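You operate a simulated robot arm through the tools that you are given. There is no shell and no other tool.

You run a simulated robot arm. Do the job below in one go: nothing can be reset, and whatever is moved stays where it is left.

TASK
Swap the black footed post on the yellow square for the silver one.
Fine: stand the old one in the STANDS bin; set the new one down about 3 cm short of the two pins and slide it up to them; leave the clamp closed on it. Set down upright: what you pick out.

It is judged by the outcome, as a careful person would: the job done as asked, and still so three seconds after it is handed in. It fails if anything else is knocked over, pushed out of place, dropped, spilled or broken.

THE ROBOT
A 7-joint arm with a fingered hand, fixed in place. Base frame: the origin is on the floor under the middle of its stand, x ahead of it, y to its left, z up; the work surface is at about z = 0.904. Readings come in m, degrees, newtons and seconds.
With the tool pointing down near the work surface it reaches from about 0.18 to 0.78 m from the base axis. Its first joint turns from -166.0 to 166.0 degrees. Payload 4.9 kg.
The tool frame sits at the grasp point between the pads (the TCP): z along the fingers, y along the line on which they close. The tips reach 0.032 m beyond it. The gripper opens to 0.192 m; its body begins 0.089 m behind the TCP. The gripper is a hand of 3 fingers: y runs from the thumb to the fingers, the wrist lies at [0, 0, -0.267] in the tool frame.
Orientation is that of the tool frame in the base frame, as [roll, pitch, yaw] about the fixed x, y, z axes, in that order (R = Rz(yaw) Ry(pitch) Rx(roll)). With the fingers straight down and closing along the base's y, the tool's x points along the base's -x, its y along +y and its z along -z.

THE INTERFACE
- The arm moves only by the tool arm_command. Its argument "targets" is a list of rows, each a list of 2 entries, a list of its own where there are three numbers: the shift along the tool's x, y, z in m, then the turn, a rotation vector about the tool's x, y, z in degrees. In form: [[[x, y, z], [rx, ry, rz]], ...]. A call has 1 to 20 rows; each row shifts and turns the commanded pose from where the row before left it, along the tool's axes as they then stand. A row lasts 0.2 s, in which the tool goes at most 0.05 m and 8.6 degrees; a call with a longer step from one row to the next is refused whole. A pose out of reach is approached as far as the arm can. The call stops where the force on the tool passes 50 N (or 10 N more than at its start, if that is more) or the arm is blocked; 0.2 s more then pass. In this call time passes only in rows, and 0.2 s behind the last. It gives the time, the measured TCP pose, the force on the tool (base axes), the opening and the grip force at its end, in the units of the frame above (readings bear some noise), with the torque about the TCP (base axes, N m) and any sound that the robot's microphone picked up.
- Cameras (640 x 400 px; columns grow to the right, rows downward): "scene" is fixed at [0.4013, 0.6508, 1.6489]; the picture's right is [-0.92, 0.39, 0.00], its down [0.35, 0.82, -0.44] and it looks along [-0.17, -0.41, -0.90] (base axes); focal length 273 px, centre (320, 200). "wrist" rides on the gripper at [0.08, -0.046, -0.113] in the tool frame; the picture's right is [0.50, 0.87, 0.00], its down [-0.67, 0.39, -0.63] and it looks along [-0.55, 0.32, 0.78] (tool axes); focal length 226 px, centre (320, 200). There is no depth. A picture from a camera that has moved, and an enlarged one, comes with that camera's place and axes in the base frame and with its lens.
- get_image(camera): a new picture of that camera. No time passes.
- move_fingers(finger1, finger2, thumb_bend): sets how far each is bent, from 0 (flat) to 100 (curled in); at 30 the hand is open as for a grip, at 70 the pads meet at the TCP. One left out holds its place. A second passes; each finger stops where it meets its share of the squeeze, and holds until it gets a number again. It is the only way to open and close the hand. It gives what a move gives, with no picture; readings hold the bend of each and the force on the fingers (four entries, about 0 where the hand has none), thumb and palm.
- inspect(camera, box): a new picture of the part [left, top, right, bottom] of that camera's present view, enlarged. No time passes.
- hand_in(): hands the job in; it is judged then, once.

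Nothing tells you positions but the pictures and the camera data. Unless the task says otherwise, let go and move clear before handing in.

The tools are called after "Call:" by a JSON object that holds its "name" and its "arguments". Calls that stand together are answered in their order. arm_command: Moves the arm, as the interface text tells. Its arguments: {"type":"object","properties":{"targets":{"type":"array","items":{"type":"array"}}},"required":["targets"]} The other tools are called the same way: move_fingers (finger1, finger2, thumb_bend) moves the fingers one by one; get_image (camera) takes a picture; inspect (camera, box) takes an enlarged picture of a part of a camera's view; hand_in () hands the job in.

At the start:

```text
time_s: 0.0
position: [0.2274, 0.4571, 1.2917]
tool_rot: [179.9, -0.1, -179.9]
ft_force: [0.0, 0.6, -0.3]
wrist_torque: [-0.01, 0.02, 0.0]
finger_gap: 0.1917
gripper_force: 0.1
shape: jaw
bend: [30.0, 30.0, 30.0]
finger forces: [0.1, 0.1, 0.1, 0.0, 0.0, 0.0]
```

scene: 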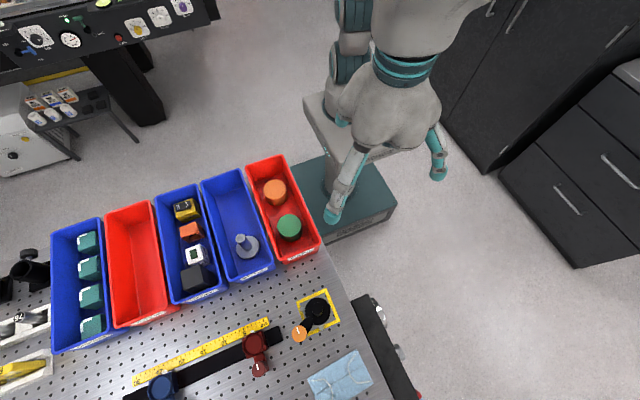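
wrist: 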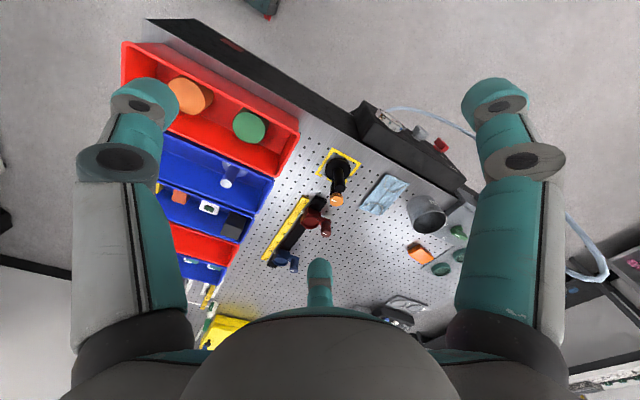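

I see a perforated bench with bins on one side, a yellow square with a black footed post, and a silver post standing in a blue bin. I'll enlarge the views first to read labels, pins and clamp.

Call:
{"name": "inspect", "arguments": {"camera": "scene", "box": [240, 260, 400, 400]}}

Call:
{"name": "inspect", "arguments": {"camera": "scene", "box": [40, 140, 340, 360]}}

Call:
{"name": "inspect", "arguments": {"camera": "wrist", "box": [240, 120, 420, 280]}}

Call:
{"name": "inspect", "arguments": {"camera": "wrist", "box": [110, 30, 310, 290]}}

```text
2.86 times, centred on (320, 330) of scene
camera zoom: at [0.4013, 0.6508, 1.6489], right [-0.92, 0.39, 0.0], down [0.35, 0.82, -0.44], along [-0.17, -0.41, -0.9], focal length 780 px, centre (320, -171)
```

zoom: 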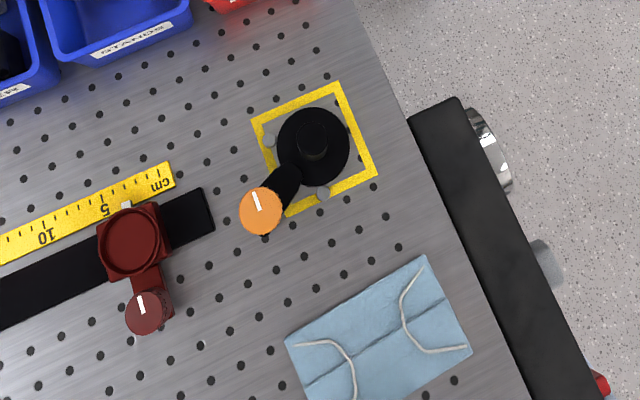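

```text
1.82 times, centred on (190, 250) of scene
camera zoom: at [0.4013, 0.6508, 1.6489], right [-0.92, 0.39, 0.0], down [0.35, 0.82, -0.44], along [-0.17, -0.41, -0.9], focal length 497 px, centre (556, 109)
```

zoom: 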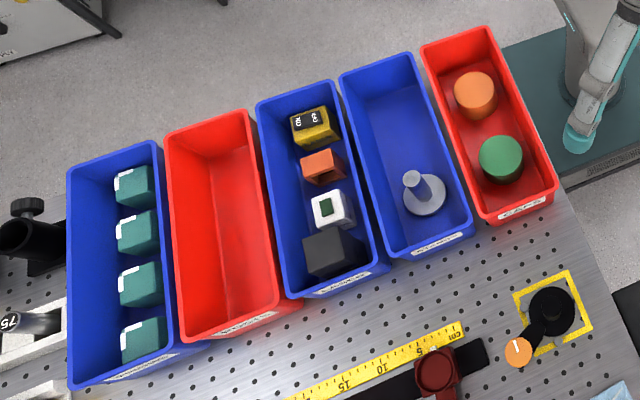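

```text
2.50 times, centred on (330, 200) of wrist
camera zoom: at [0.1476, 0.4109, 1.4041], right [-0.5, 0.87, 0.0], down [0.67, 0.39, 0.63], along [0.55, 0.32, -0.78], focal length 565 px, centre (295, 200)
```

zoom: 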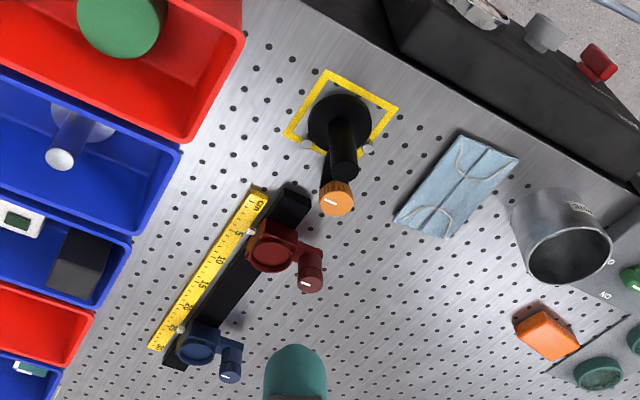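

```text
1.54 times, centred on (210, 160) of wrist
camera zoom: at [0.1476, 0.4109, 1.4041], right [-0.5, 0.87, 0.0], down [0.67, 0.39, 0.63], along [0.55, 0.32, -0.78], focal length 348 px, centre (489, 262)
```

zoom: 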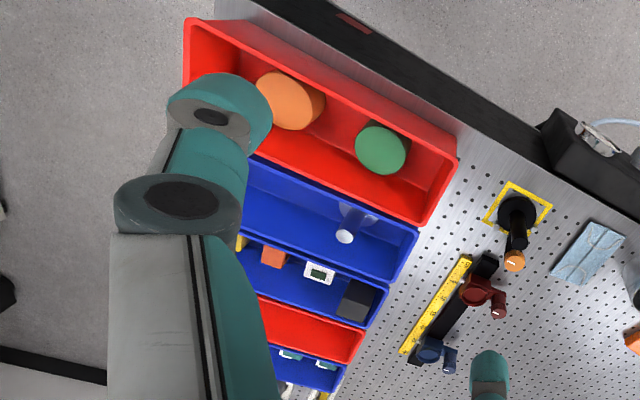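

The clamp seems to be a black arm with an orange knob next to the black foot. I'm enlarging the labels, the clamp and the pins further.

Call:
{"name": "inspect", "arguments": {"camera": "scene", "box": [285, 280, 350, 350]}}

Call:
{"name": "inspect", "arguments": {"camera": "scene", "box": [220, 225, 330, 295]}}

Call:
{"name": "inspect", "arguments": {"camera": "scene", "box": [90, 280, 230, 360]}}

Call:
{"name": "inspect", "arguments": {"camera": "wrist", "box": [305, 135, 375, 215]}}

Call:
{"name": "inspect", "arguments": {"camera": "scene", "box": [100, 310, 300, 400]}}

```text
5.71 times, centred on (318, 315) of scene
camera zoom: at [0.4013, 0.6508, 1.6489], right [-0.92, 0.39, 0.0], down [0.35, 0.82, -0.44], along [-0.17, -0.41, -0.9], focal length 1561 px, centre (334, -457)
```

zoom: 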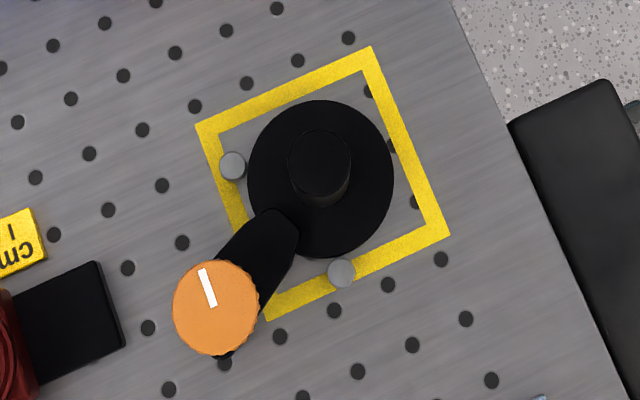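

```text
5.71 times, centred on (275, 260) of scene
camera zoom: at [0.4013, 0.6508, 1.6489], right [-0.92, 0.39, 0.0], down [0.35, 0.82, -0.44], along [-0.17, -0.41, -0.9], focal length 1561 px, centre (577, -143)
```

zoom: 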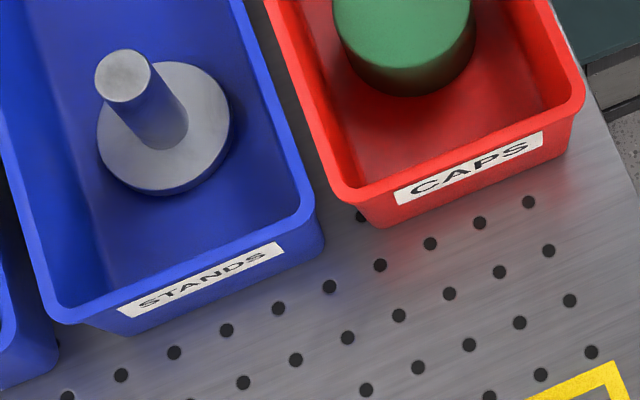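

```text
4.57 times, centred on (160, 320) of scene
camera zoom: at [0.4013, 0.6508, 1.6489], right [-0.92, 0.39, 0.0], down [0.35, 0.82, -0.44], along [-0.17, -0.41, -0.9], focal length 1249 px, centre (1051, -349)
```

zoom: 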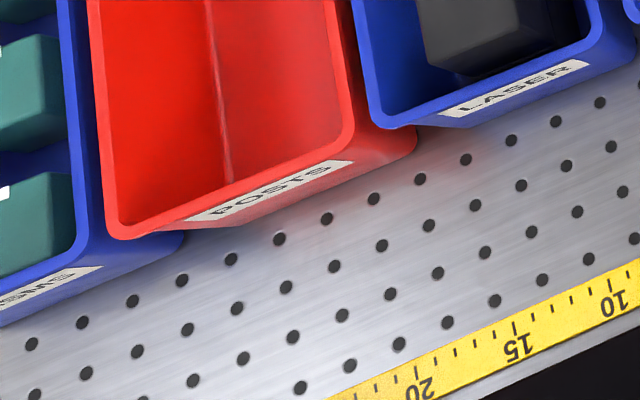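

```text
5.00 times, centred on (340, 175) of wrist
camera zoom: at [0.1476, 0.4109, 1.4041], right [-0.5, 0.87, 0.0], down [0.67, 0.39, 0.63], along [0.55, 0.32, -0.78], focal length 1130 px, centre (220, 325)
```

zoom: 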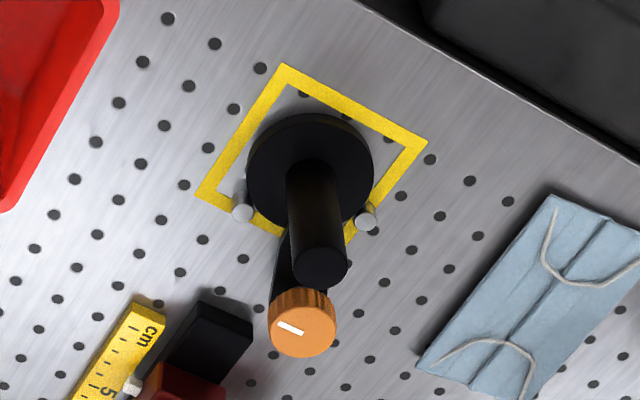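

```text
3.20 times, centred on (200, 355) of scene
camera zoom: at [0.4013, 0.6508, 1.6489], right [-0.92, 0.39, 0.0], down [0.35, 0.82, -0.44], along [-0.17, -0.41, -0.9], focal length 874 px, centre (704, -296)
```

zoom: 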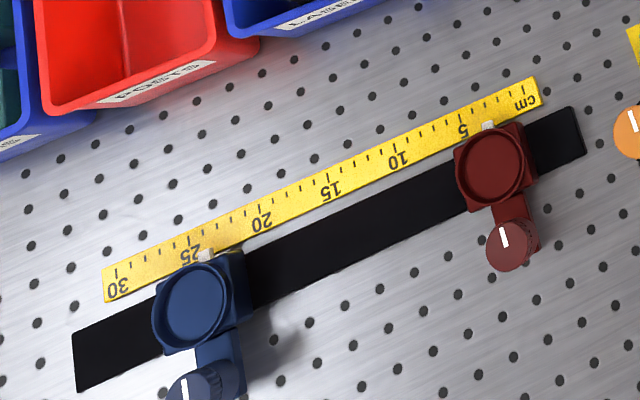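

The layout reads as: black foot centred about (0.386, 0.600), pins at about (0.419, 0.580) and (0.392, 0.638), and clamp knob about (0.444, 0.631, 0.955). The STANDS bin holds the silver post near (0.50, 0.37). I'll move in above for a closer look at the clamp.

Call:
{"name": "arm_command", "arguments": {"targets": [[[-0.0166, 0.0116, 0.0178], [0, 0, 0]], [[-0.0166, 0.0116, 0.0178], [0, 0, 0]], [[-0.0166, 0.0116, 0.0178], [0, 0, 0]], [[-0.0166, 0.0116, 0.0178], [0, 0, 0]], [[-0.0166, 0.0116, 0.0178], [0, 0, 0]], [[-0.0166, 0.0116, 0.0178], [0, 0, 0]], [[-0.0166, 0.0116, 0.0178], [0, 0, 0]], [[-0.0166, 0.0116, 0.0178], [0, 0, 0]]]}}

Call:
{"name": "get_image", "arguments": {"camera": "wrist"}}

Call:
{"name": "get_image", "arguments": {"camera": "scene"}}

```text
time_s: 1.8
position: [0.3603, 0.5498, 1.1479]
tool_rot: [180.0, 0.1, 179.9]
ft_force: [0.4, 0.3, 0.7]
wrist_torque: [0.03, 0.04, -0.02]
finger_gap: 0.1918
gripper_force: 0.0
shape: jaw
bend: [30.0, 30.0, 30.0]
finger forces: [0.1, 0.0, 0.1, 0.0, 0.0, 0.1]
```

```text
taken
camera wrist: at [0.2805, 0.504, 1.2619], right [-0.5, 0.87, 0.0], down [0.67, 0.39, 0.63], along [0.55, 0.32, -0.77], focal length 226 px, centre (320, 200)
```

wrist: 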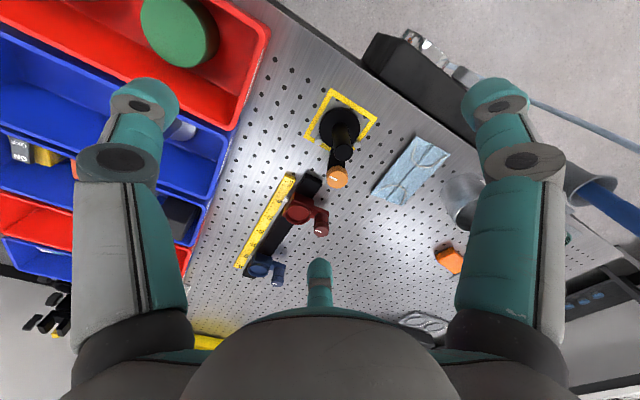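

```text
taken
```

scene: 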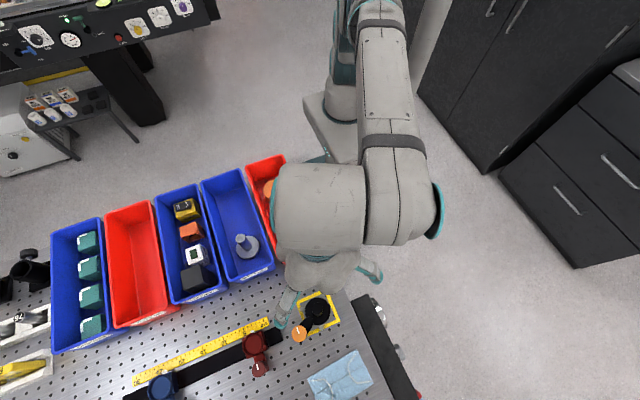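

The hand is above the station, clear of everything. Enlarging the wrist view on the clamp and foot, and on the silver post.

Call:
{"name": "inspect", "arguments": {"camera": "wrist", "box": [295, 80, 395, 200]}}

Call:
{"name": "inspect", "arguments": {"camera": "wrist", "box": [315, 130, 365, 195]}}

Call:
{"name": "inspect", "arguments": {"camera": "wrist", "box": [230, 160, 350, 290]}}

```text
3.33 times, centred on (345, 140) of wrist
camera zoom: at [0.2805, 0.504, 1.2619], right [-0.5, 0.87, 0.0], down [0.67, 0.39, 0.63], along [0.55, 0.32, -0.77], focal length 754 px, centre (237, 400)
```

zoom: 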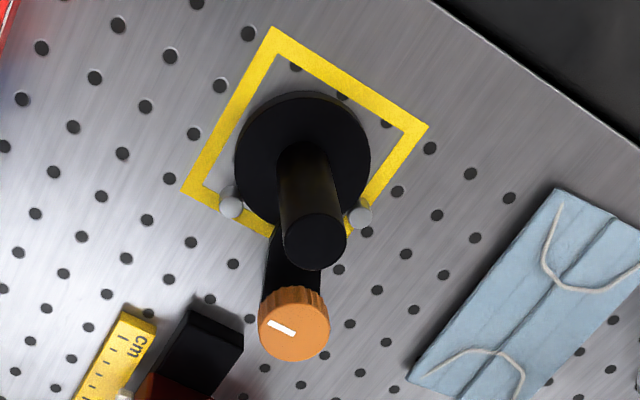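

```text
6.15 times, centred on (340, 162) of wrist
camera zoom: at [0.2805, 0.504, 1.2619], right [-0.5, 0.87, 0.0], down [0.67, 0.39, 0.63], along [0.55, 0.32, -0.77], focal length 1391 px, centre (197, 431)
```

zoom: 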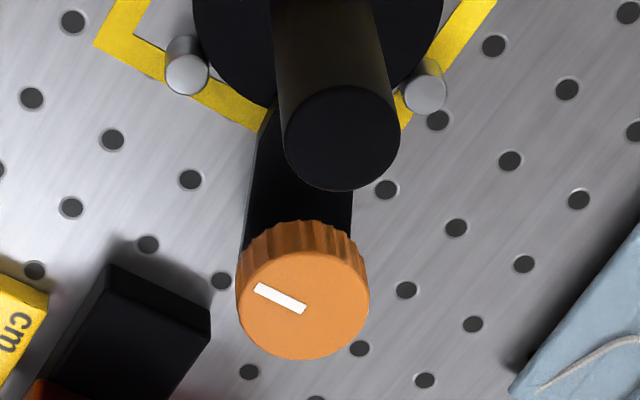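

```text
3.08 times, centred on (290, 225) of wrist
camera zoom: at [0.2805, 0.504, 1.2619], right [-0.5, 0.87, 0.0], down [0.67, 0.39, 0.63], along [0.55, 0.32, -0.77], focal length 696 px, centre (412, 123)
```

zoom: 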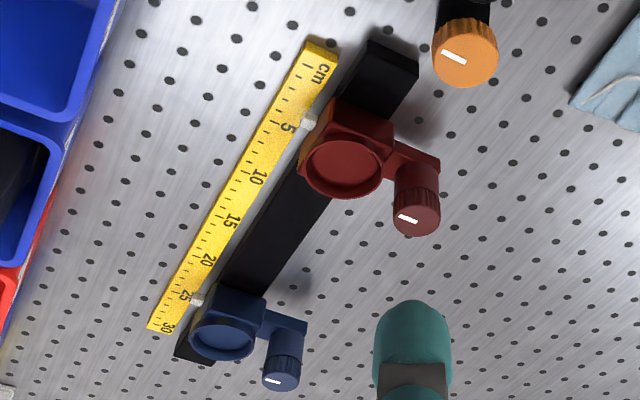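

The knob's white mark points about toward -y and the black arm bears on the foot between the two pins. I'll look at the hand itself to judge finger size before gripping the knob.

Call:
{"name": "inspect", "arguments": {"camera": "scene", "box": [250, 220, 400, 350]}}

Call:
{"name": "move_fingers", "arguments": {"finger1": 55, "finger2": 55, "thumb_bend": 55}}

Call:
{"name": "get_image", "arguments": {"camera": "wrist"}}

Call:
{"name": "inspect", "arguments": {"camera": "scene", "box": [250, 220, 400, 350]}}

```text
3.08 times, centred on (325, 285) of scene
camera zoom: at [0.4013, 0.6508, 1.6489], right [-0.92, 0.39, 0.0], down [0.35, 0.82, -0.44], along [-0.17, -0.41, -0.9], focal length 840 px, centre (305, -62)
```

zoom: 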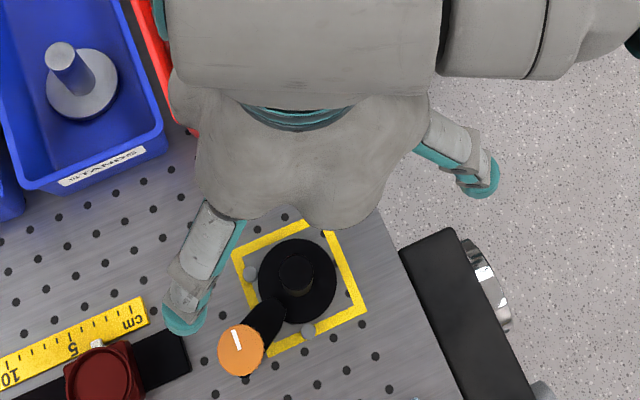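

```text
time_s: 2.8
position: [0.3598, 0.5503, 1.1486]
tool_rot: [179.9, 0.1, 180.0]
ft_force: [0.0, -0.4, -0.5]
wrist_torque: [-0.01, 0.01, -0.03]
finger_gap: 0.0635
gripper_force: 0.1
shape: fingers
bend: [55.0, 55.0, 55.0]
finger forces: [0.0, 0.0, 0.0, 0.0, 0.0, 0.0]
```

```text
taken
camera wrist: at [0.2802, 0.5039, 1.2618], right [-0.5, 0.87, 0.0], down [0.67, 0.39, 0.63], along [0.55, 0.32, -0.78], focal length 226 px, centre (320, 200)
```

wrist: 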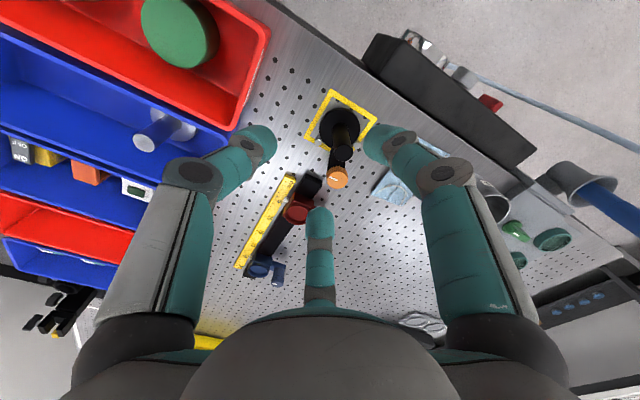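

```text
3.08 times, centred on (325, 285) of scene
camera zoom: at [0.4013, 0.6508, 1.6489], right [-0.92, 0.39, 0.0], down [0.35, 0.82, -0.44], along [-0.17, -0.41, -0.9], focal length 840 px, centre (305, -62)
```

zoom: 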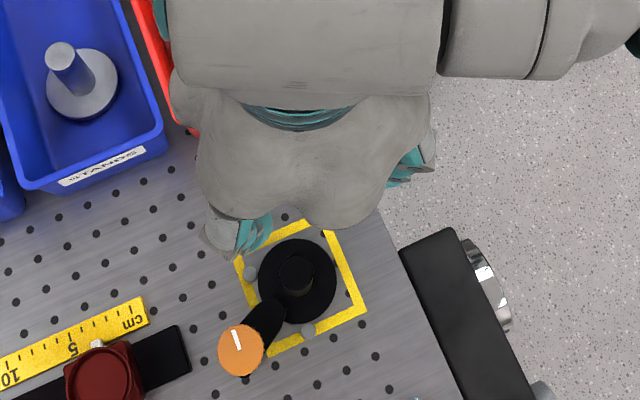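

With the fingers part-closed (bend 55) the gap is about 63 mm, and the three fingers sit 120° apart. I'll move over the knob at height 1.06, turning so that the post stays in a gap between fingers, then check alignment.

Call:
{"name": "arm_command", "arguments": {"targets": [[[-0.017, 0.0162, 0.0176], [0, 0, 0]], [[-0.017, 0.0162, 0.0176], [0, 0, 0]], [[-0.017, 0.0162, 0.0176], [0, 0, 0]], [[-0.017, 0.0162, 0.0176], [0, 0, 0]], [[-0.017, 0.0162, 0.0176], [0, 0, 0]], [[0, 0, 0], [0, 0, 7]], [[0, 0, 0], [0, 0, 7]], [[0, 0, 0], [0, 0, 7]], [[0, 0, 0], [0, 0, 7]]]}}

Call:
{"name": "get_image", "arguments": {"camera": "wrist"}}

Call:
{"name": "inspect", "arguments": {"camera": "scene", "box": [220, 240, 400, 400]}}

```text
time_s: 4.8
position: [0.4393, 0.6235, 1.0657]
tool_rot: [180.0, 0.1, 151.9]
ft_force: [0.2, -0.4, -0.4]
wrist_torque: [0.0, -0.01, 0.01]
finger_gap: 0.0634
gripper_force: 0.0
shape: fingers
bend: [55.0, 55.0, 55.0]
finger forces: [0.0, 0.0, 0.0, 0.1, 0.1, 0.0]
out of reach, approached as far as the arm can: row 5
```

```text
taken
camera wrist: at [0.3469, 0.6214, 1.1789], right [-0.03, 1.0, 0.0], down [0.77, 0.03, 0.63], along [0.63, 0.02, -0.78], focal length 226 px, centre (320, 200)
```

wrist: 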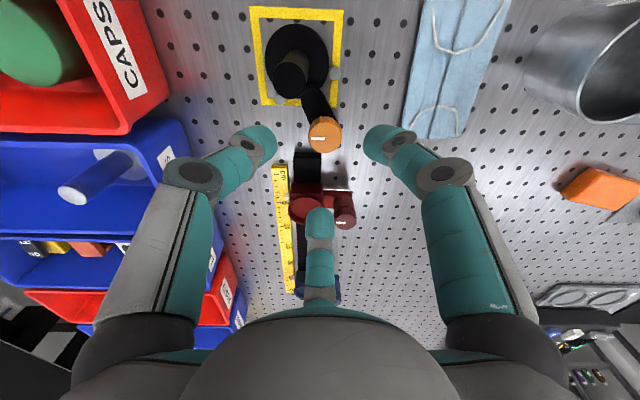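

```text
2.50 times, centred on (310, 320) of scene
camera zoom: at [0.4013, 0.6508, 1.6489], right [-0.92, 0.39, 0.0], down [0.35, 0.82, -0.44], along [-0.17, -0.41, -0.9], focal length 683 px, centre (345, -100)
```

zoom: 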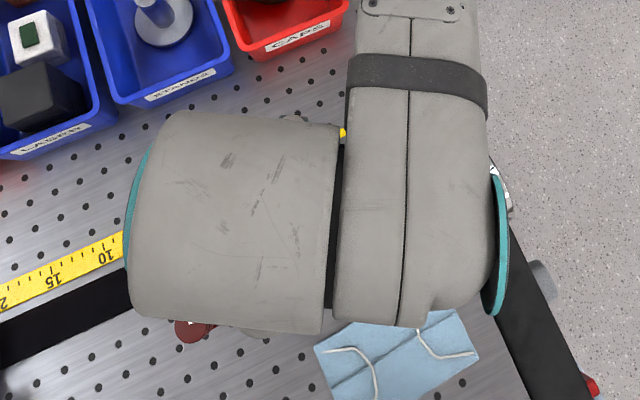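

The hand stands nearly over the knob, at the edge of reach at this height; reach is better lower down. I'll measure the knob precisely from here before descending.

Call:
{"name": "inspect", "arguments": {"camera": "wrist", "box": [240, 0, 380, 160]}}

Call:
{"name": "inspect", "arguments": {"camera": "wrist", "box": [290, 70, 360, 160]}}

Call:
{"name": "inspect", "arguments": {"camera": "wrist", "box": [260, 140, 380, 300]}}

```text
2.50 times, centred on (310, 80) of wrist
camera zoom: at [0.3469, 0.6214, 1.1789], right [-0.03, 1.0, 0.0], down [0.77, 0.03, 0.63], along [0.63, 0.02, -0.78], focal length 565 px, centre (345, 500)
```

zoom: 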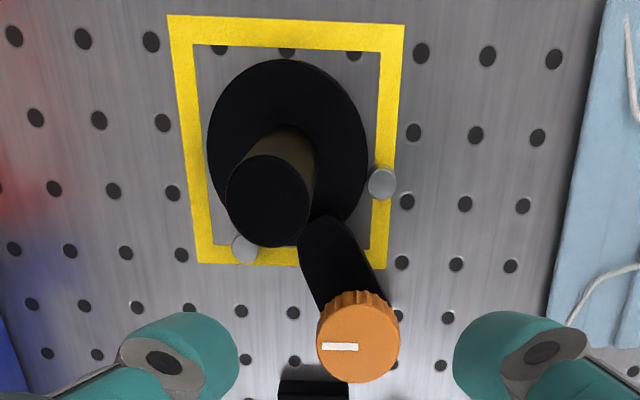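

```text
4.44 times, centred on (325, 115) of wrist
camera zoom: at [0.3469, 0.6214, 1.1789], right [-0.03, 1.0, 0.0], down [0.77, 0.03, 0.63], along [0.63, 0.02, -0.78], focal length 1005 px, centre (298, 578)
```

zoom: 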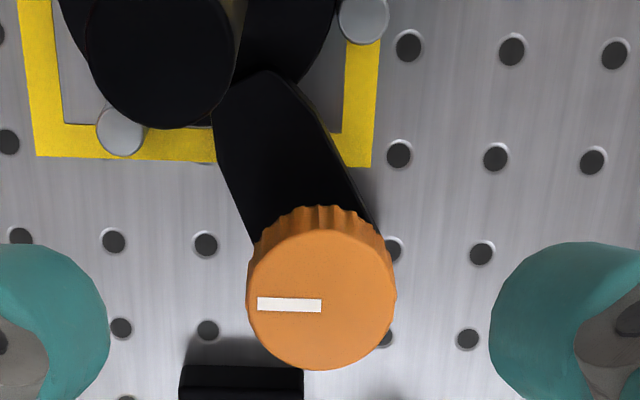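

```text
2.50 times, centred on (320, 220) of wrist
camera zoom: at [0.3469, 0.6214, 1.1789], right [-0.03, 1.0, 0.0], down [0.77, 0.03, 0.63], along [0.63, 0.02, -0.78], focal length 565 px, centre (320, 150)
```

zoom: 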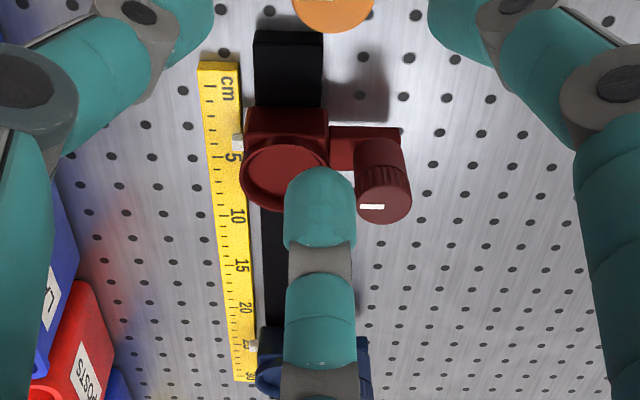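

Triangulating three views gives the knob axis at about (0.4436, 0.630), top at z 0.960, with the post top at z 0.988. I'll descend part way first and check the pose, since the last row was clipped by reach.

Call:
{"name": "arm_command", "arguments": {"targets": [[[0, 0, 0.015], [0, 0, -3.4]], [[0, 0, 0.015], [0, 0, -3.4]], [[0, 0, 0.01], [0, 0, -3.4]], [[0, 0, 0], [0, 0, 0]]]}}

Call:
{"name": "inspect", "arguments": {"camera": "wrist", "box": [200, 40, 440, 240]}}

```text
time_s: 5.8
position: [0.441, 0.6244, 1.0267]
tool_rot: [-179.9, 0.0, 162.1]
ft_force: [0.3, 0.2, 0.2]
wrist_torque: [0.0, -0.02, -0.03]
finger_gap: 0.0633
gripper_force: 0.0
shape: fingers
bend: [55.0, 55.0, 55.0]
finger forces: [0.0, 0.0, 0.1, 0.1, 0.0, 0.1]
```

```text
2.00 times, centred on (320, 140) of wrist
camera zoom: at [0.3497, 0.6057, 1.1395], right [-0.21, 0.98, 0.0], down [0.76, 0.16, 0.63], along [0.62, 0.13, -0.78], focal length 452 px, centre (320, 320)
```

zoom: 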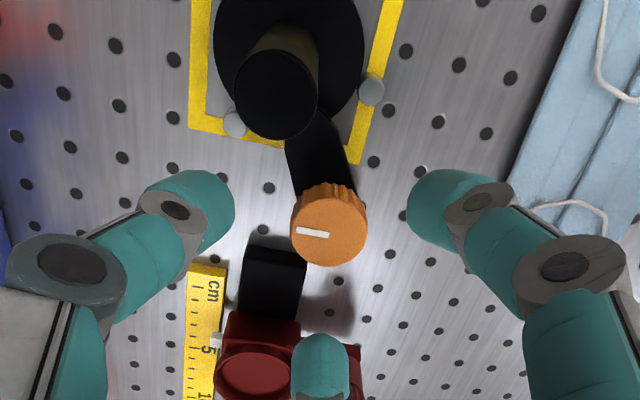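

The knob sits centred between fingers with a few mm of offset to correct. Descending so that the fingertips flank the knob, TCP to z ≈ 0.983.

Call:
{"name": "arm_command", "arguments": {"targets": [[[-0.0002, 0.0016, 0.011], [0, 0, 0]], [[-0.0002, 0.0016, 0.011], [0, 0, 0]], [[-0.0002, 0.0016, 0.011], [0, 0, 0]], [[-0.0001, 0.0013, 0.0107], [0, 0, 0]], [[0, 0, 0], [0, 0, 0]]]}}

Call:
{"name": "inspect", "arguments": {"camera": "wrist", "box": [200, 40, 440, 240]}}

```text
time_s: 7.0
position: [0.442, 0.6325, 0.9826]
tool_rot: [180.0, 0.1, 162.2]
ft_force: [1.0, -0.5, -0.6]
wrist_torque: [0.01, 0.0, 0.02]
finger_gap: 0.0634
gripper_force: 0.0
shape: fingers
bend: [55.0, 55.0, 55.0]
finger forces: [0.1, 0.0, 0.0, 0.0, 0.0, 0.1]
```

```text
2.00 times, centred on (320, 140) of wrist
camera zoom: at [0.3521, 0.6116, 1.0957], right [-0.21, 0.98, 0.0], down [0.76, 0.16, 0.63], along [0.62, 0.13, -0.78], focal length 452 px, centre (320, 320)
```

zoom: 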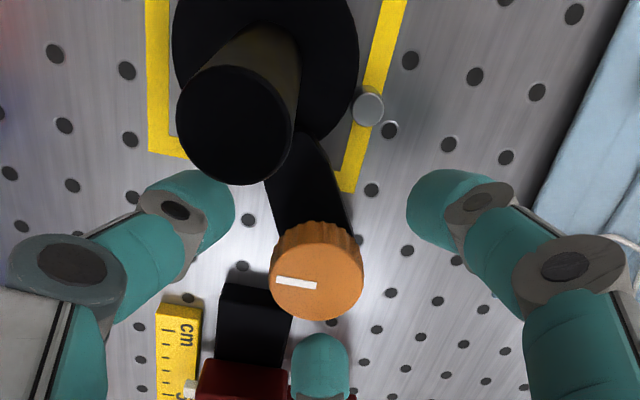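

The knob is centred between the fingertips within about 1–2 mm. Closing the fingers on it.

Call:
{"name": "move_fingers", "arguments": {"finger1": 70, "finger2": 70, "thumb_bend": 70}}

Call:
{"name": "inspect", "arguments": {"camera": "wrist", "box": [200, 40, 440, 240]}}

```text
time_s: 8.0
position: [0.4411, 0.6311, 0.9835]
tool_rot: [-180.0, 0.1, 162.1]
ft_force: [-1.0, -5.3, 0.4]
wrist_torque: [-0.19, 0.05, -0.06]
finger_gap: 0.0251
gripper_force: 13.6
shape: fingers
bend: [65.0, 64.0, 65.0]
finger forces: [6.6, 7.7, 0.1, 0.0, 12.7, 0.0]
```

```text
2.00 times, centred on (320, 140) of wrist
camera zoom: at [0.3522, 0.6115, 1.0957], right [-0.21, 0.98, 0.0], down [0.76, 0.16, 0.63], along [0.62, 0.13, -0.78], focal length 452 px, centre (320, 320)
```

zoom: 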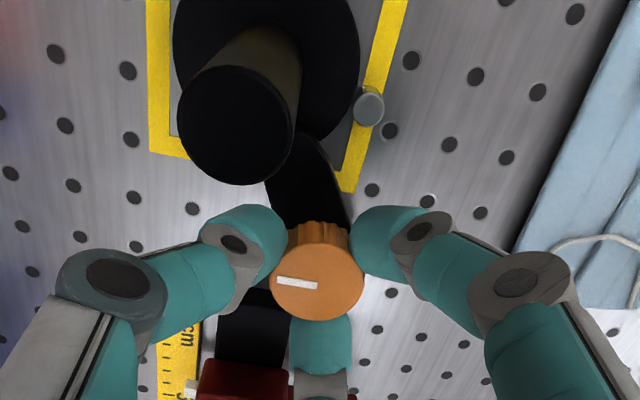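

All three fingers hold the knob. Turning a little counter-clockwise (seen from above) to feel it.

Call:
{"name": "arm_command", "arguments": {"targets": [[[0, 0, 0], [0, 0, -4]], [[0, 0, 0], [0, 0, -4]], [[0, 0, 0], [0, 0, -4]]]}}

Call:
{"name": "inspect", "arguments": {"camera": "wrist", "box": [200, 40, 440, 240]}}

```text
time_s: 8.8
position: [0.4422, 0.6311, 0.9823]
tool_rot: [-179.9, 0.0, 174.2]
ft_force: [-0.7, -5.3, -1.0]
wrist_torque: [-0.12, 0.08, -0.03]
finger_gap: 0.0252
gripper_force: 13.3
shape: fingers
bend: [65.0, 64.0, 65.0]
finger forces: [6.8, 7.6, 0.1, 0.0, 12.6, 0.0]
```

```text
2.00 times, centred on (320, 140) of wrist
camera zoom: at [0.3581, 0.5929, 1.0958], right [-0.41, 0.91, 0.0], down [0.71, 0.32, 0.63], along [0.58, 0.26, -0.78], focal length 452 px, centre (320, 320)
```

zoom: 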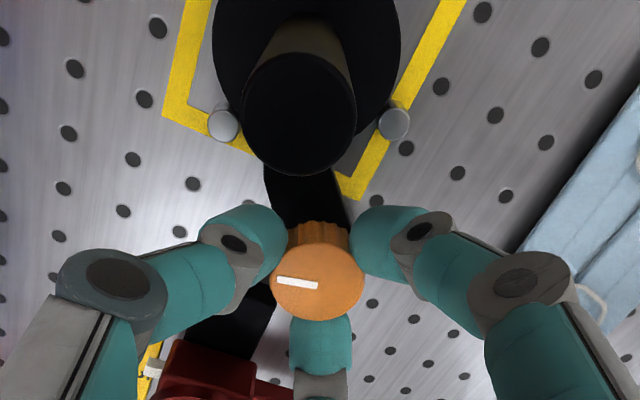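

The knob turns with the hand with very little torque. Continuing counter-clockwise while the fingers stay clear of the post.

Call:
{"name": "arm_command", "arguments": {"targets": [[[0, 0, 0], [0, 0, -4]], [[0, 0, 0], [0, 0, -4]], [[0, 0, 0], [0, 0, -4]], [[0, 0, 0], [0, 0, -4]], [[0, 0, 0], [0, 0, -4]]]}}

Call:
{"name": "inspect", "arguments": {"camera": "wrist", "box": [200, 40, 440, 240]}}

Call:
{"name": "inspect", "arguments": {"camera": "scene", "box": [240, 260, 400, 400]}}

```text
time_s: 10.0
position: [0.4426, 0.6318, 0.9831]
tool_rot: [-180.0, 0.0, -165.7]
ft_force: [-2.5, -5.9, -1.7]
wrist_torque: [-0.2, 0.03, -0.03]
finger_gap: 0.0252
gripper_force: 13.2
shape: fingers
bend: [65.0, 64.0, 64.0]
finger forces: [7.2, 7.0, 0.0, 0.0, 13.7, 0.1]
```

```text
2.00 times, centred on (320, 140) of wrist
camera zoom: at [0.3762, 0.5664, 1.096], right [-0.7, 0.72, 0.0], down [0.56, 0.54, 0.63], along [0.45, 0.44, -0.78], focal length 452 px, centre (320, 320)
```

zoom: 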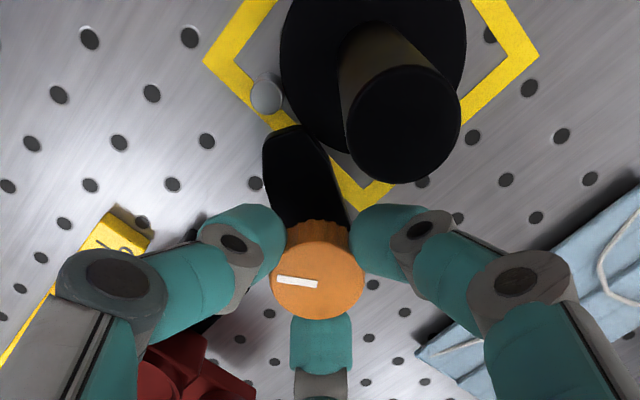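

```text
2.86 times, centred on (320, 330) of scene
camera zoom: at [0.4013, 0.6508, 1.6489], right [-0.92, 0.39, 0.0], down [0.35, 0.82, -0.44], along [-0.17, -0.41, -0.9], focal length 780 px, centre (320, -171)
```

zoom: 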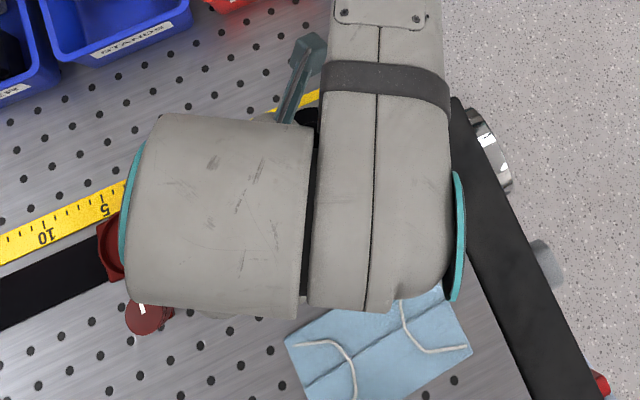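

The arm is one piece with the knob and swings with it; it is nearly off the foot. About 14° more will clear the foot while the nearest finger still clears the post.

Call:
{"name": "arm_command", "arguments": {"targets": [[[0, 0, 0], [0, 0, -4]], [[0, 0, 0], [0, 0, -4]], [[0, 0, 0], [0, 0, -4]], [[0, 0, 0], [0, 0, -2]]]}}

Call:
{"name": "inspect", "arguments": {"camera": "wrist", "box": [200, 40, 440, 240]}}

Call:
{"name": "get_image", "arguments": {"camera": "wrist"}}

```text
time_s: 11.0
position: [0.4419, 0.6314, 0.9837]
tool_rot: [180.0, -0.1, -151.8]
ft_force: [-0.4, -7.6, -1.8]
wrist_torque: [-0.26, 0.06, -0.04]
finger_gap: 0.0255
gripper_force: 14.2
shape: fingers
bend: [65.0, 64.0, 64.0]
finger forces: [7.7, 6.8, 0.1, 0.0, 13.9, 0.0]
```

```text
2.00 times, centred on (320, 140) of wrist
camera zoom: at [0.3938, 0.5523, 1.096], right [-0.85, 0.53, 0.0], down [0.41, 0.66, 0.63], along [0.33, 0.54, -0.78], focal length 452 px, centre (320, 320)
```

zoom: 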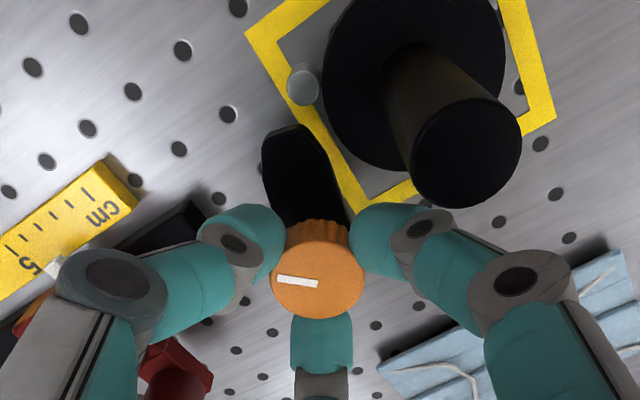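

```text
taken
camera wrist: at [0.3938, 0.5523, 1.096], right [-0.85, 0.53, 0.0], down [0.41, 0.66, 0.63], along [0.33, 0.54, -0.78], focal length 226 px, centre (320, 200)
```

wrist: 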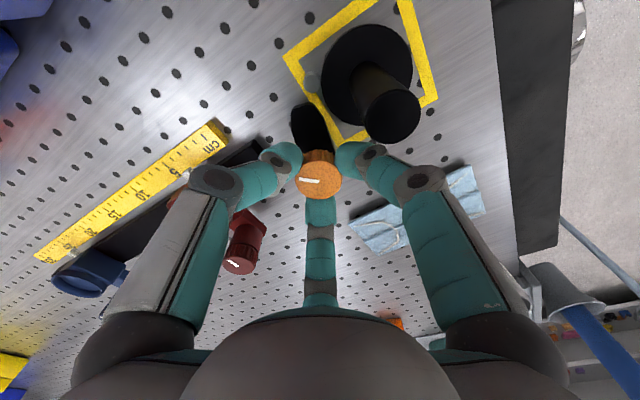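

The arm has swung about 46° and is off the foot. Now I'll release the knob and lift straight up.

Call:
{"name": "move_fingers", "arguments": {"finger1": 56, "finger2": 56, "thumb_bend": 56}}

Call:
{"name": "arm_command", "arguments": {"targets": [[[0, 0, -0.015], [0, 0, 0]], [[0, 0, -0.015], [0, 0, 0]], [[0, 0, -0.02], [0, 0, 0]], [[0, 0, 0], [0, 0, 0]]]}}

Call:
{"name": "get_image", "arguments": {"camera": "wrist"}}

```text
time_s: 12.0
position: [0.442, 0.6312, 0.9835]
tool_rot: [180.0, -0.1, -151.8]
ft_force: [0.4, 0.1, -0.7]
wrist_torque: [0.0, 0.0, 0.01]
finger_gap: 0.0582
gripper_force: 0.1
shape: fingers
bend: [56.0, 56.0, 56.0]
finger forces: [0.0, 0.0, 0.0, 0.0, 0.1, 0.0]
```

```text
time_s: 13.0
position: [0.442, 0.6304, 1.0331]
tool_rot: [180.0, 0.0, -151.8]
ft_force: [-1.0, -0.3, -0.3]
wrist_torque: [-0.01, -0.01, -0.02]
finger_gap: 0.0581
gripper_force: 0.1
shape: fingers
bend: [56.0, 56.0, 56.0]
finger forces: [0.1, 0.1, 0.1, 0.0, 0.1, 0.0]
```

```text
taken
camera wrist: at [0.3935, 0.5524, 1.1462], right [-0.85, 0.53, 0.0], down [0.41, 0.66, 0.63], along [0.33, 0.54, -0.78], focal length 226 px, centre (320, 200)
```

wrist: 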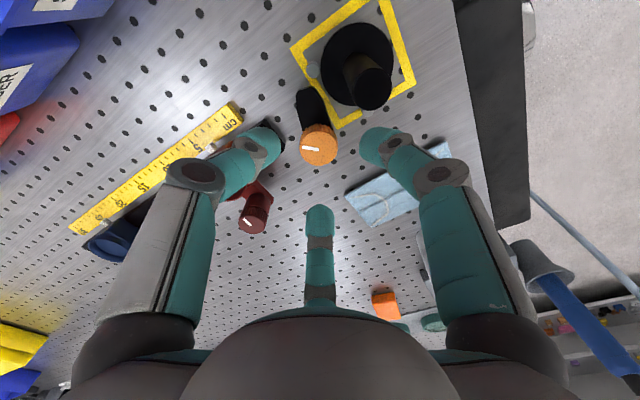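

The knob and arm stay where left. Next I'll go above the black post, turning so the knob and the swung arm both lie in a gap between fingers.

Call:
{"name": "arm_command", "arguments": {"targets": [[[0, 0, -0.015], [0, 0, -3.4]], [[0, 0, -0.015], [0, 0, -3.4]], [[0.0158, 0.0018, 0], [0, 0, 0]], [[0.0158, 0.0018, 0], [0, 0, 0]], [[0.0158, 0.0018, 0], [0, 0, 0]], [[0.0158, 0.0017, 0], [0, 0, 0]], [[0, 0, 0], [0, 0, 0]]]}}

Call:
{"name": "get_image", "arguments": {"camera": "wrist"}}

Call:
{"name": "inspect", "arguments": {"camera": "wrist", "box": [240, 100, 400, 240]}}

Call:
{"name": "inspect", "arguments": {"camera": "scene", "box": [240, 260, 400, 400]}}

```text
time_s: 14.6
position: [0.3792, 0.5907, 1.0533]
tool_rot: [-179.6, -0.7, -144.9]
ft_force: [0.5, 0.3, -0.9]
wrist_torque: [0.0, -0.03, 0.02]
finger_gap: 0.0582
gripper_force: 0.0
shape: fingers
bend: [56.0, 56.0, 56.0]
finger forces: [0.1, 0.1, 0.1, 0.1, 0.0, 0.1]
out of reach, approached as far as the arm can: row 2, 4
```

```text
taken
camera wrist: at [0.3418, 0.5083, 1.1667], right [-0.91, 0.42, 0.0], down [0.33, 0.71, 0.62], along [0.26, 0.56, -0.78], focal length 226 px, centre (320, 200)
```

wrist: 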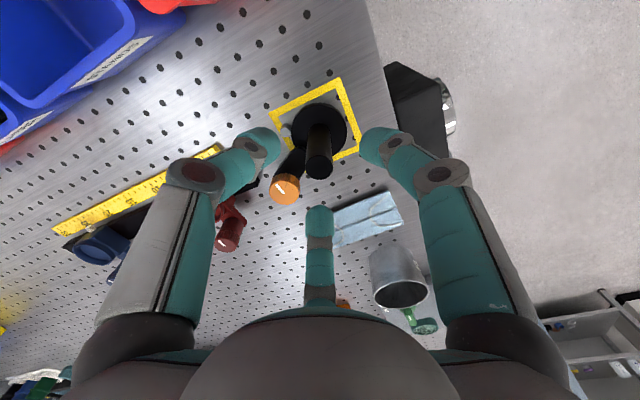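

```text
2.86 times, centred on (320, 170) of wrist
camera zoom: at [0.3418, 0.5083, 1.1667], right [-0.91, 0.42, 0.0], down [0.33, 0.71, 0.62], along [0.26, 0.56, -0.78], focal length 646 px, centre (320, 286)
```

zoom: 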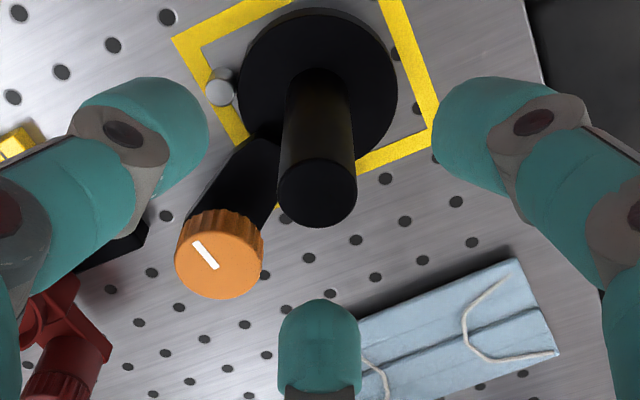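

```text
2.86 times, centred on (320, 330) of scene
camera zoom: at [0.4013, 0.6508, 1.6489], right [-0.92, 0.39, 0.0], down [0.35, 0.82, -0.44], along [-0.17, -0.41, -0.9], focal length 780 px, centre (320, -171)
```

zoom: 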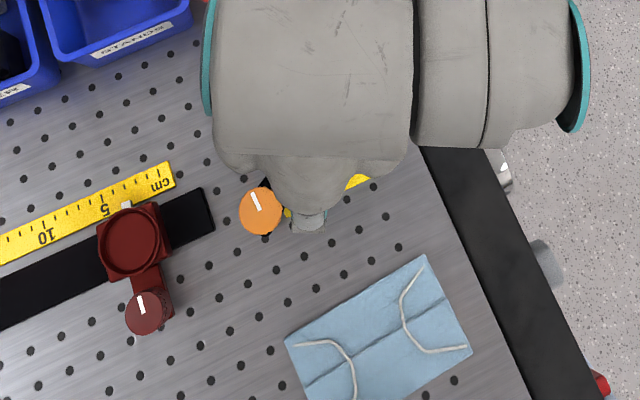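

The knob's mark now seems to have turned back compared with when I released it. I need to check whether it is moving by itself, so I'll wait a moment here and look again.

Call:
{"name": "inspect", "arguments": {"camera": "wrist", "box": [275, 140, 345, 215]}}

Call:
{"name": "arm_command", "arguments": {"targets": [[[0, 0, 0], [0, 0, 0]], [[0, 0, 0], [0, 0, 0]], [[0, 0, 0], [0, 0, 0]]]}}

Call:
{"name": "inspect", "arguments": {"camera": "wrist", "box": [240, 100, 400, 240]}}

Call:
{"name": "inspect", "arguments": {"camera": "scene", "box": [285, 280, 350, 350]}}

```text
5.33 times, centred on (310, 178) of wrist
camera zoom: at [0.3418, 0.5083, 1.1667], right [-0.91, 0.42, 0.0], down [0.33, 0.71, 0.62], along [0.26, 0.56, -0.78], focal length 1206 px, centre (373, 320)
```

zoom: 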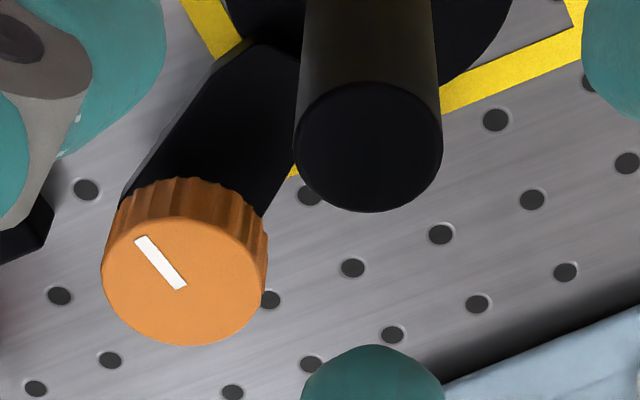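

```text
time_s: 15.4
position: [0.3811, 0.5913, 1.0587]
tool_rot: [-180.0, -0.1, -145.0]
ft_force: [0.3, -0.5, 0.4]
wrist_torque: [0.01, 0.0, 0.0]
finger_gap: 0.0582
gripper_force: 0.0
shape: fingers
bend: [56.0, 56.0, 56.0]
finger forces: [0.1, 0.1, 0.1, 0.0, 0.1, 0.0]
```

```text
2.86 times, centred on (320, 170) of wrist
camera zoom: at [0.3424, 0.5085, 1.1726], right [-0.91, 0.42, 0.0], down [0.33, 0.7, 0.63], along [0.27, 0.57, -0.78], focal length 646 px, centre (320, 286)
```

zoom: 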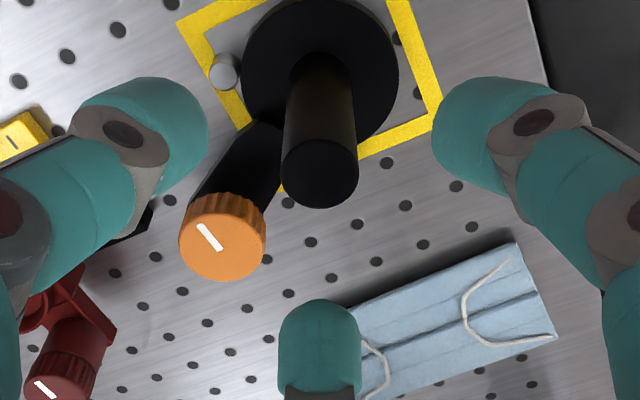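

```text
5.71 times, centred on (318, 315) of scene
camera zoom: at [0.4013, 0.6508, 1.6489], right [-0.92, 0.39, 0.0], down [0.35, 0.82, -0.44], along [-0.17, -0.41, -0.9], focal length 1561 px, centre (334, -457)
```

zoom: 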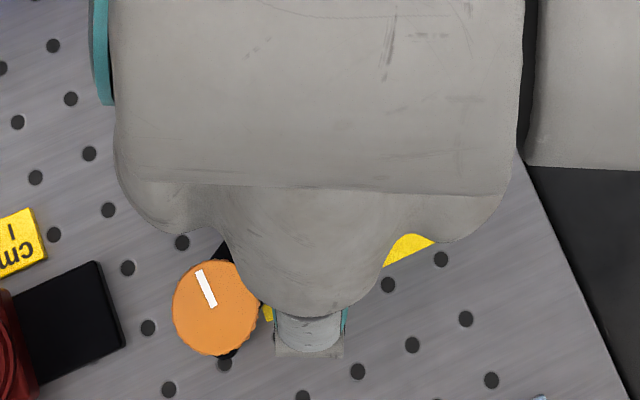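

The clamp springs slowly back to closed when released at 46°, so it likely needs turning further until it catches. The post blocks the fingers from turning further around the knob's rim, so I'll close the fingertips and turn the knob by friction from its top, where the hand clears the post.

Call:
{"name": "move_fingers", "arguments": {"finger1": 70, "finger2": 70, "thumb_bend": 70}}

Call:
{"name": "arm_command", "arguments": {"targets": [[[-0.0183, -0.001, 0.0059], [0, 0, 0]], [[-0.0183, -0.001, 0.0059], [0, 0, 0]], [[-0.0183, -0.001, 0.0059], [0, 0, 0]], [[-0.0183, -0.001, 0.0059], [0, 0, 0]], [[0, 0, 0], [0, 0, 8]], [[0, 0, 0], [0, 0, 8]], [[0, 0, 0], [0, 0, 8]], [[0, 0, 0], [0, 0, 8]], [[0, 0, 0], [0, 0, 8]], [[0, 0, 0], [0, 0, 8]], [[0, 0, 0], [0, 0, 8]], [[0, 0, 0], [0, 0, 8]]]}}

Call:
{"name": "get_image", "arguments": {"camera": "wrist"}}

Call:
{"name": "inspect", "arguments": {"camera": "wrist", "box": [260, 80, 380, 200]}}

```text
time_s: 16.4
position: [0.3815, 0.5914, 1.0598]
tool_rot: [-180.0, -0.1, -145.0]
ft_force: [0.5, 1.1, 0.0]
wrist_torque: [0.0, -0.02, -0.02]
finger_gap: 0.0036
gripper_force: 0.1
shape: fingers
bend: [69.0, 69.0, 70.0]
finger forces: [0.0, 0.0, 0.0, 0.0, 0.1, 0.0]
```

```text
time_s: 19.0
position: [0.4439, 0.631, 1.0355]
tool_rot: [180.0, -0.1, 150.8]
ft_force: [0.0, -0.4, 0.2]
wrist_torque: [0.0, 0.01, -0.03]
finger_gap: 0.0035
gripper_force: 0.0
shape: fingers
bend: [70.0, 69.0, 70.0]
finger forces: [0.1, 0.0, 0.0, 0.1, 0.0, 0.0]
```

```text
taken
camera wrist: at [0.3517, 0.6293, 1.1491], right [-0.01, 1.0, 0.0], down [0.78, 0.01, 0.63], along [0.63, 0.01, -0.78], focal length 226 px, centre (320, 200)
```

wrist: 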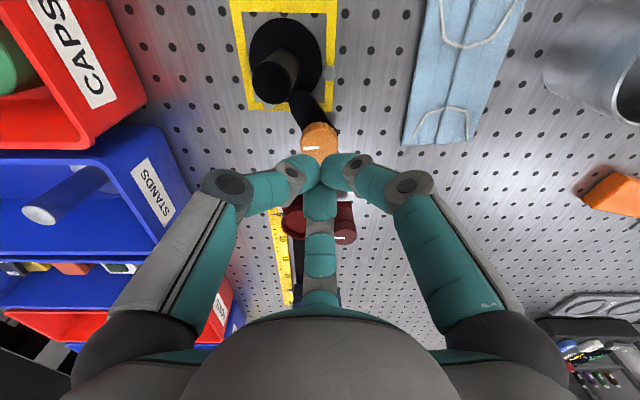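

```text
3.33 times, centred on (320, 140) of wrist
camera zoom: at [0.3517, 0.6293, 1.1491], right [-0.01, 1.0, 0.0], down [0.78, 0.01, 0.63], along [0.63, 0.01, -0.78], focal length 754 px, centre (320, 400)
```

zoom: 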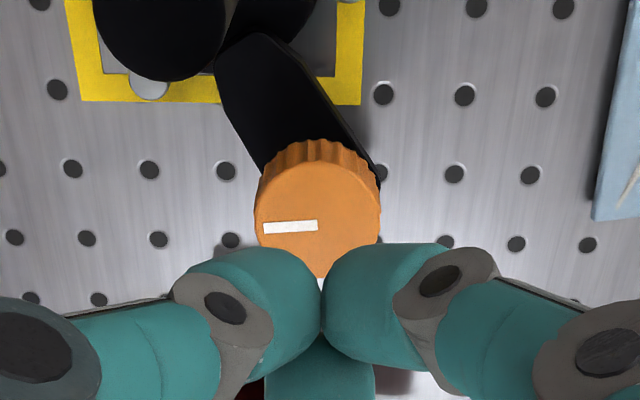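

The clamp is fully closed again and the fist is centred over the knob. Descending in small steps to press lightly on its top.

Call:
{"name": "arm_command", "arguments": {"targets": [[[0, 0, 0.012], [0, 0, 0]], [[0, 0, 0.012], [0, 0, 0]], [[0, 0, 0.01], [0, 0, 0]], [[0, 0, 0.004], [0, 0, 0]], [[0, 0, 0.002], [0, 0, 0]], [[0, 0, 0], [0, 0, 0]]]}}

Call:
{"name": "inspect", "arguments": {"camera": "wrist", "box": [240, 80, 400, 230]}}

```text
time_s: 20.4
position: [0.4438, 0.6308, 0.9962]
tool_rot: [-180.0, 0.0, 150.9]
ft_force: [-0.2, -0.2, 1.2]
wrist_torque: [0.01, 0.03, 0.03]
finger_gap: 0.0037
gripper_force: 0.1
shape: fingers
bend: [70.0, 69.0, 70.0]
finger forces: [0.1, 0.0, 0.0, 0.0, 0.1, 0.0]
```

```text
2.67 times, centred on (320, 155) of wrist
camera zoom: at [0.3522, 0.6287, 1.1091], right [-0.02, 1.0, 0.0], down [0.78, 0.01, 0.63], along [0.63, 0.01, -0.78], focal length 603 px, centre (320, 320)
```

zoom: 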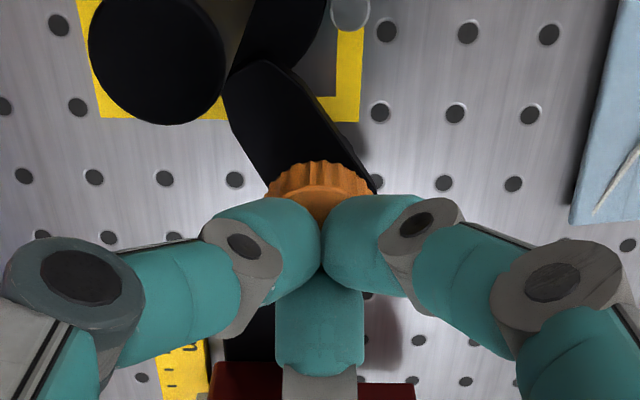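

No contact yet. Continuing down in 1.5 mm steps.

Call:
{"name": "arm_command", "arguments": {"targets": [[[0, 0, 0.0015], [0, 0, 0]], [[0, 0, 0.0015], [0, 0, 0]], [[0, 0, 0.0015], [0, 0, 0]], [[0, 0, 0], [0, 0, 0]]]}}

```text
time_s: 21.4
position: [0.4436, 0.6312, 0.9961]
tool_rot: [179.7, 0.0, 151.1]
ft_force: [-2.3, -2.1, 22.4]
wrist_torque: [-0.16, 0.15, -0.03]
finger_gap: 0.0029
gripper_force: 13.1
shape: fingers
bend: [70.0, 70.0, 70.0]
finger forces: [6.6, 6.1, 0.1, 0.0, 13.2, 0.0]
```

Now pressing with about 22 N on the knob top. Turning counter-clockwise in small steps.

Call:
{"name": "arm_command", "arguments": {"targets": [[[0, 0, 0], [0, 0, -4]], [[0, 0, 0], [0, 0, -4]], [[0, 0, 0], [0, 0, -4]], [[0, 0, 0], [0, 0, -4]], [[0, 0, 0], [0, 0, -4]]]}}

Call:
{"name": "inspect", "arguments": {"camera": "wrist", "box": [240, 80, 400, 230]}}

```text
time_s: 22.6
position: [0.4439, 0.6316, 0.9953]
tool_rot: [179.7, 0.1, 171.2]
ft_force: [-3.6, -1.8, 33.1]
wrist_torque: [-0.24, 0.12, -0.05]
finger_gap: 0.0022
gripper_force: 19.8
shape: fingers
bend: [70.0, 70.0, 70.0]
finger forces: [9.4, 10.9, 0.0, 0.0, 18.6, 0.0]
```

```text
2.67 times, centred on (320, 155) of wrist
camera zoom: at [0.3578, 0.5974, 1.1076], right [-0.36, 0.93, 0.0], down [0.72, 0.28, 0.63], along [0.59, 0.23, -0.77], focal length 603 px, centre (320, 320)
```

zoom: 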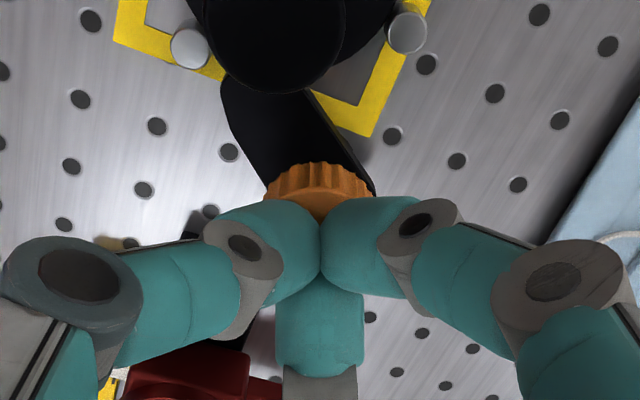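

The arm turns with the fist. Easing the press slightly and continuing counter-clockwise.

Call:
{"name": "arm_command", "arguments": {"targets": [[[0, 0, -0.0015], [0, 0, -4]], [[0, 0, 0], [0, 0, -4]], [[0, 0, 0], [0, 0, -4]], [[0, 0, 0], [0, 0, -4]], [[0, 0, 0], [0, 0, -4]], [[0, 0, 0], [0, 0, -4]], [[0, 0, 0], [0, 0, -4]], [[0, 0, 0], [0, 0, -4]]]}}

Call:
{"name": "inspect", "arguments": {"camera": "wrist", "box": [240, 80, 400, 230]}}

```text
time_s: 24.4
position: [0.4433, 0.6309, 0.9944]
tool_rot: [179.9, 0.1, -156.9]
ft_force: [-6.5, -0.1, 29.9]
wrist_torque: [-0.12, 0.22, -0.03]
finger_gap: 0.002
gripper_force: 18.4
shape: fingers
bend: [71.0, 71.0, 70.0]
finger forces: [15.5, 10.6, 0.0, 0.1, 11.1, 0.1]
```

```text
2.67 times, centred on (320, 155) of wrist
camera zoom: at [0.3881, 0.557, 1.1076], right [-0.8, 0.6, 0.0], down [0.47, 0.62, 0.63], along [0.38, 0.51, -0.77], focal length 603 px, centre (320, 320)
```

zoom: 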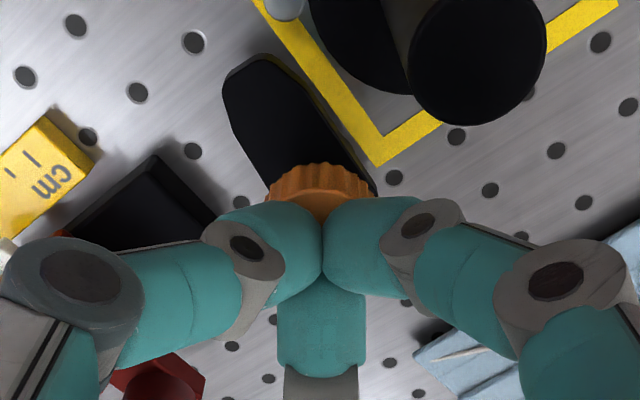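

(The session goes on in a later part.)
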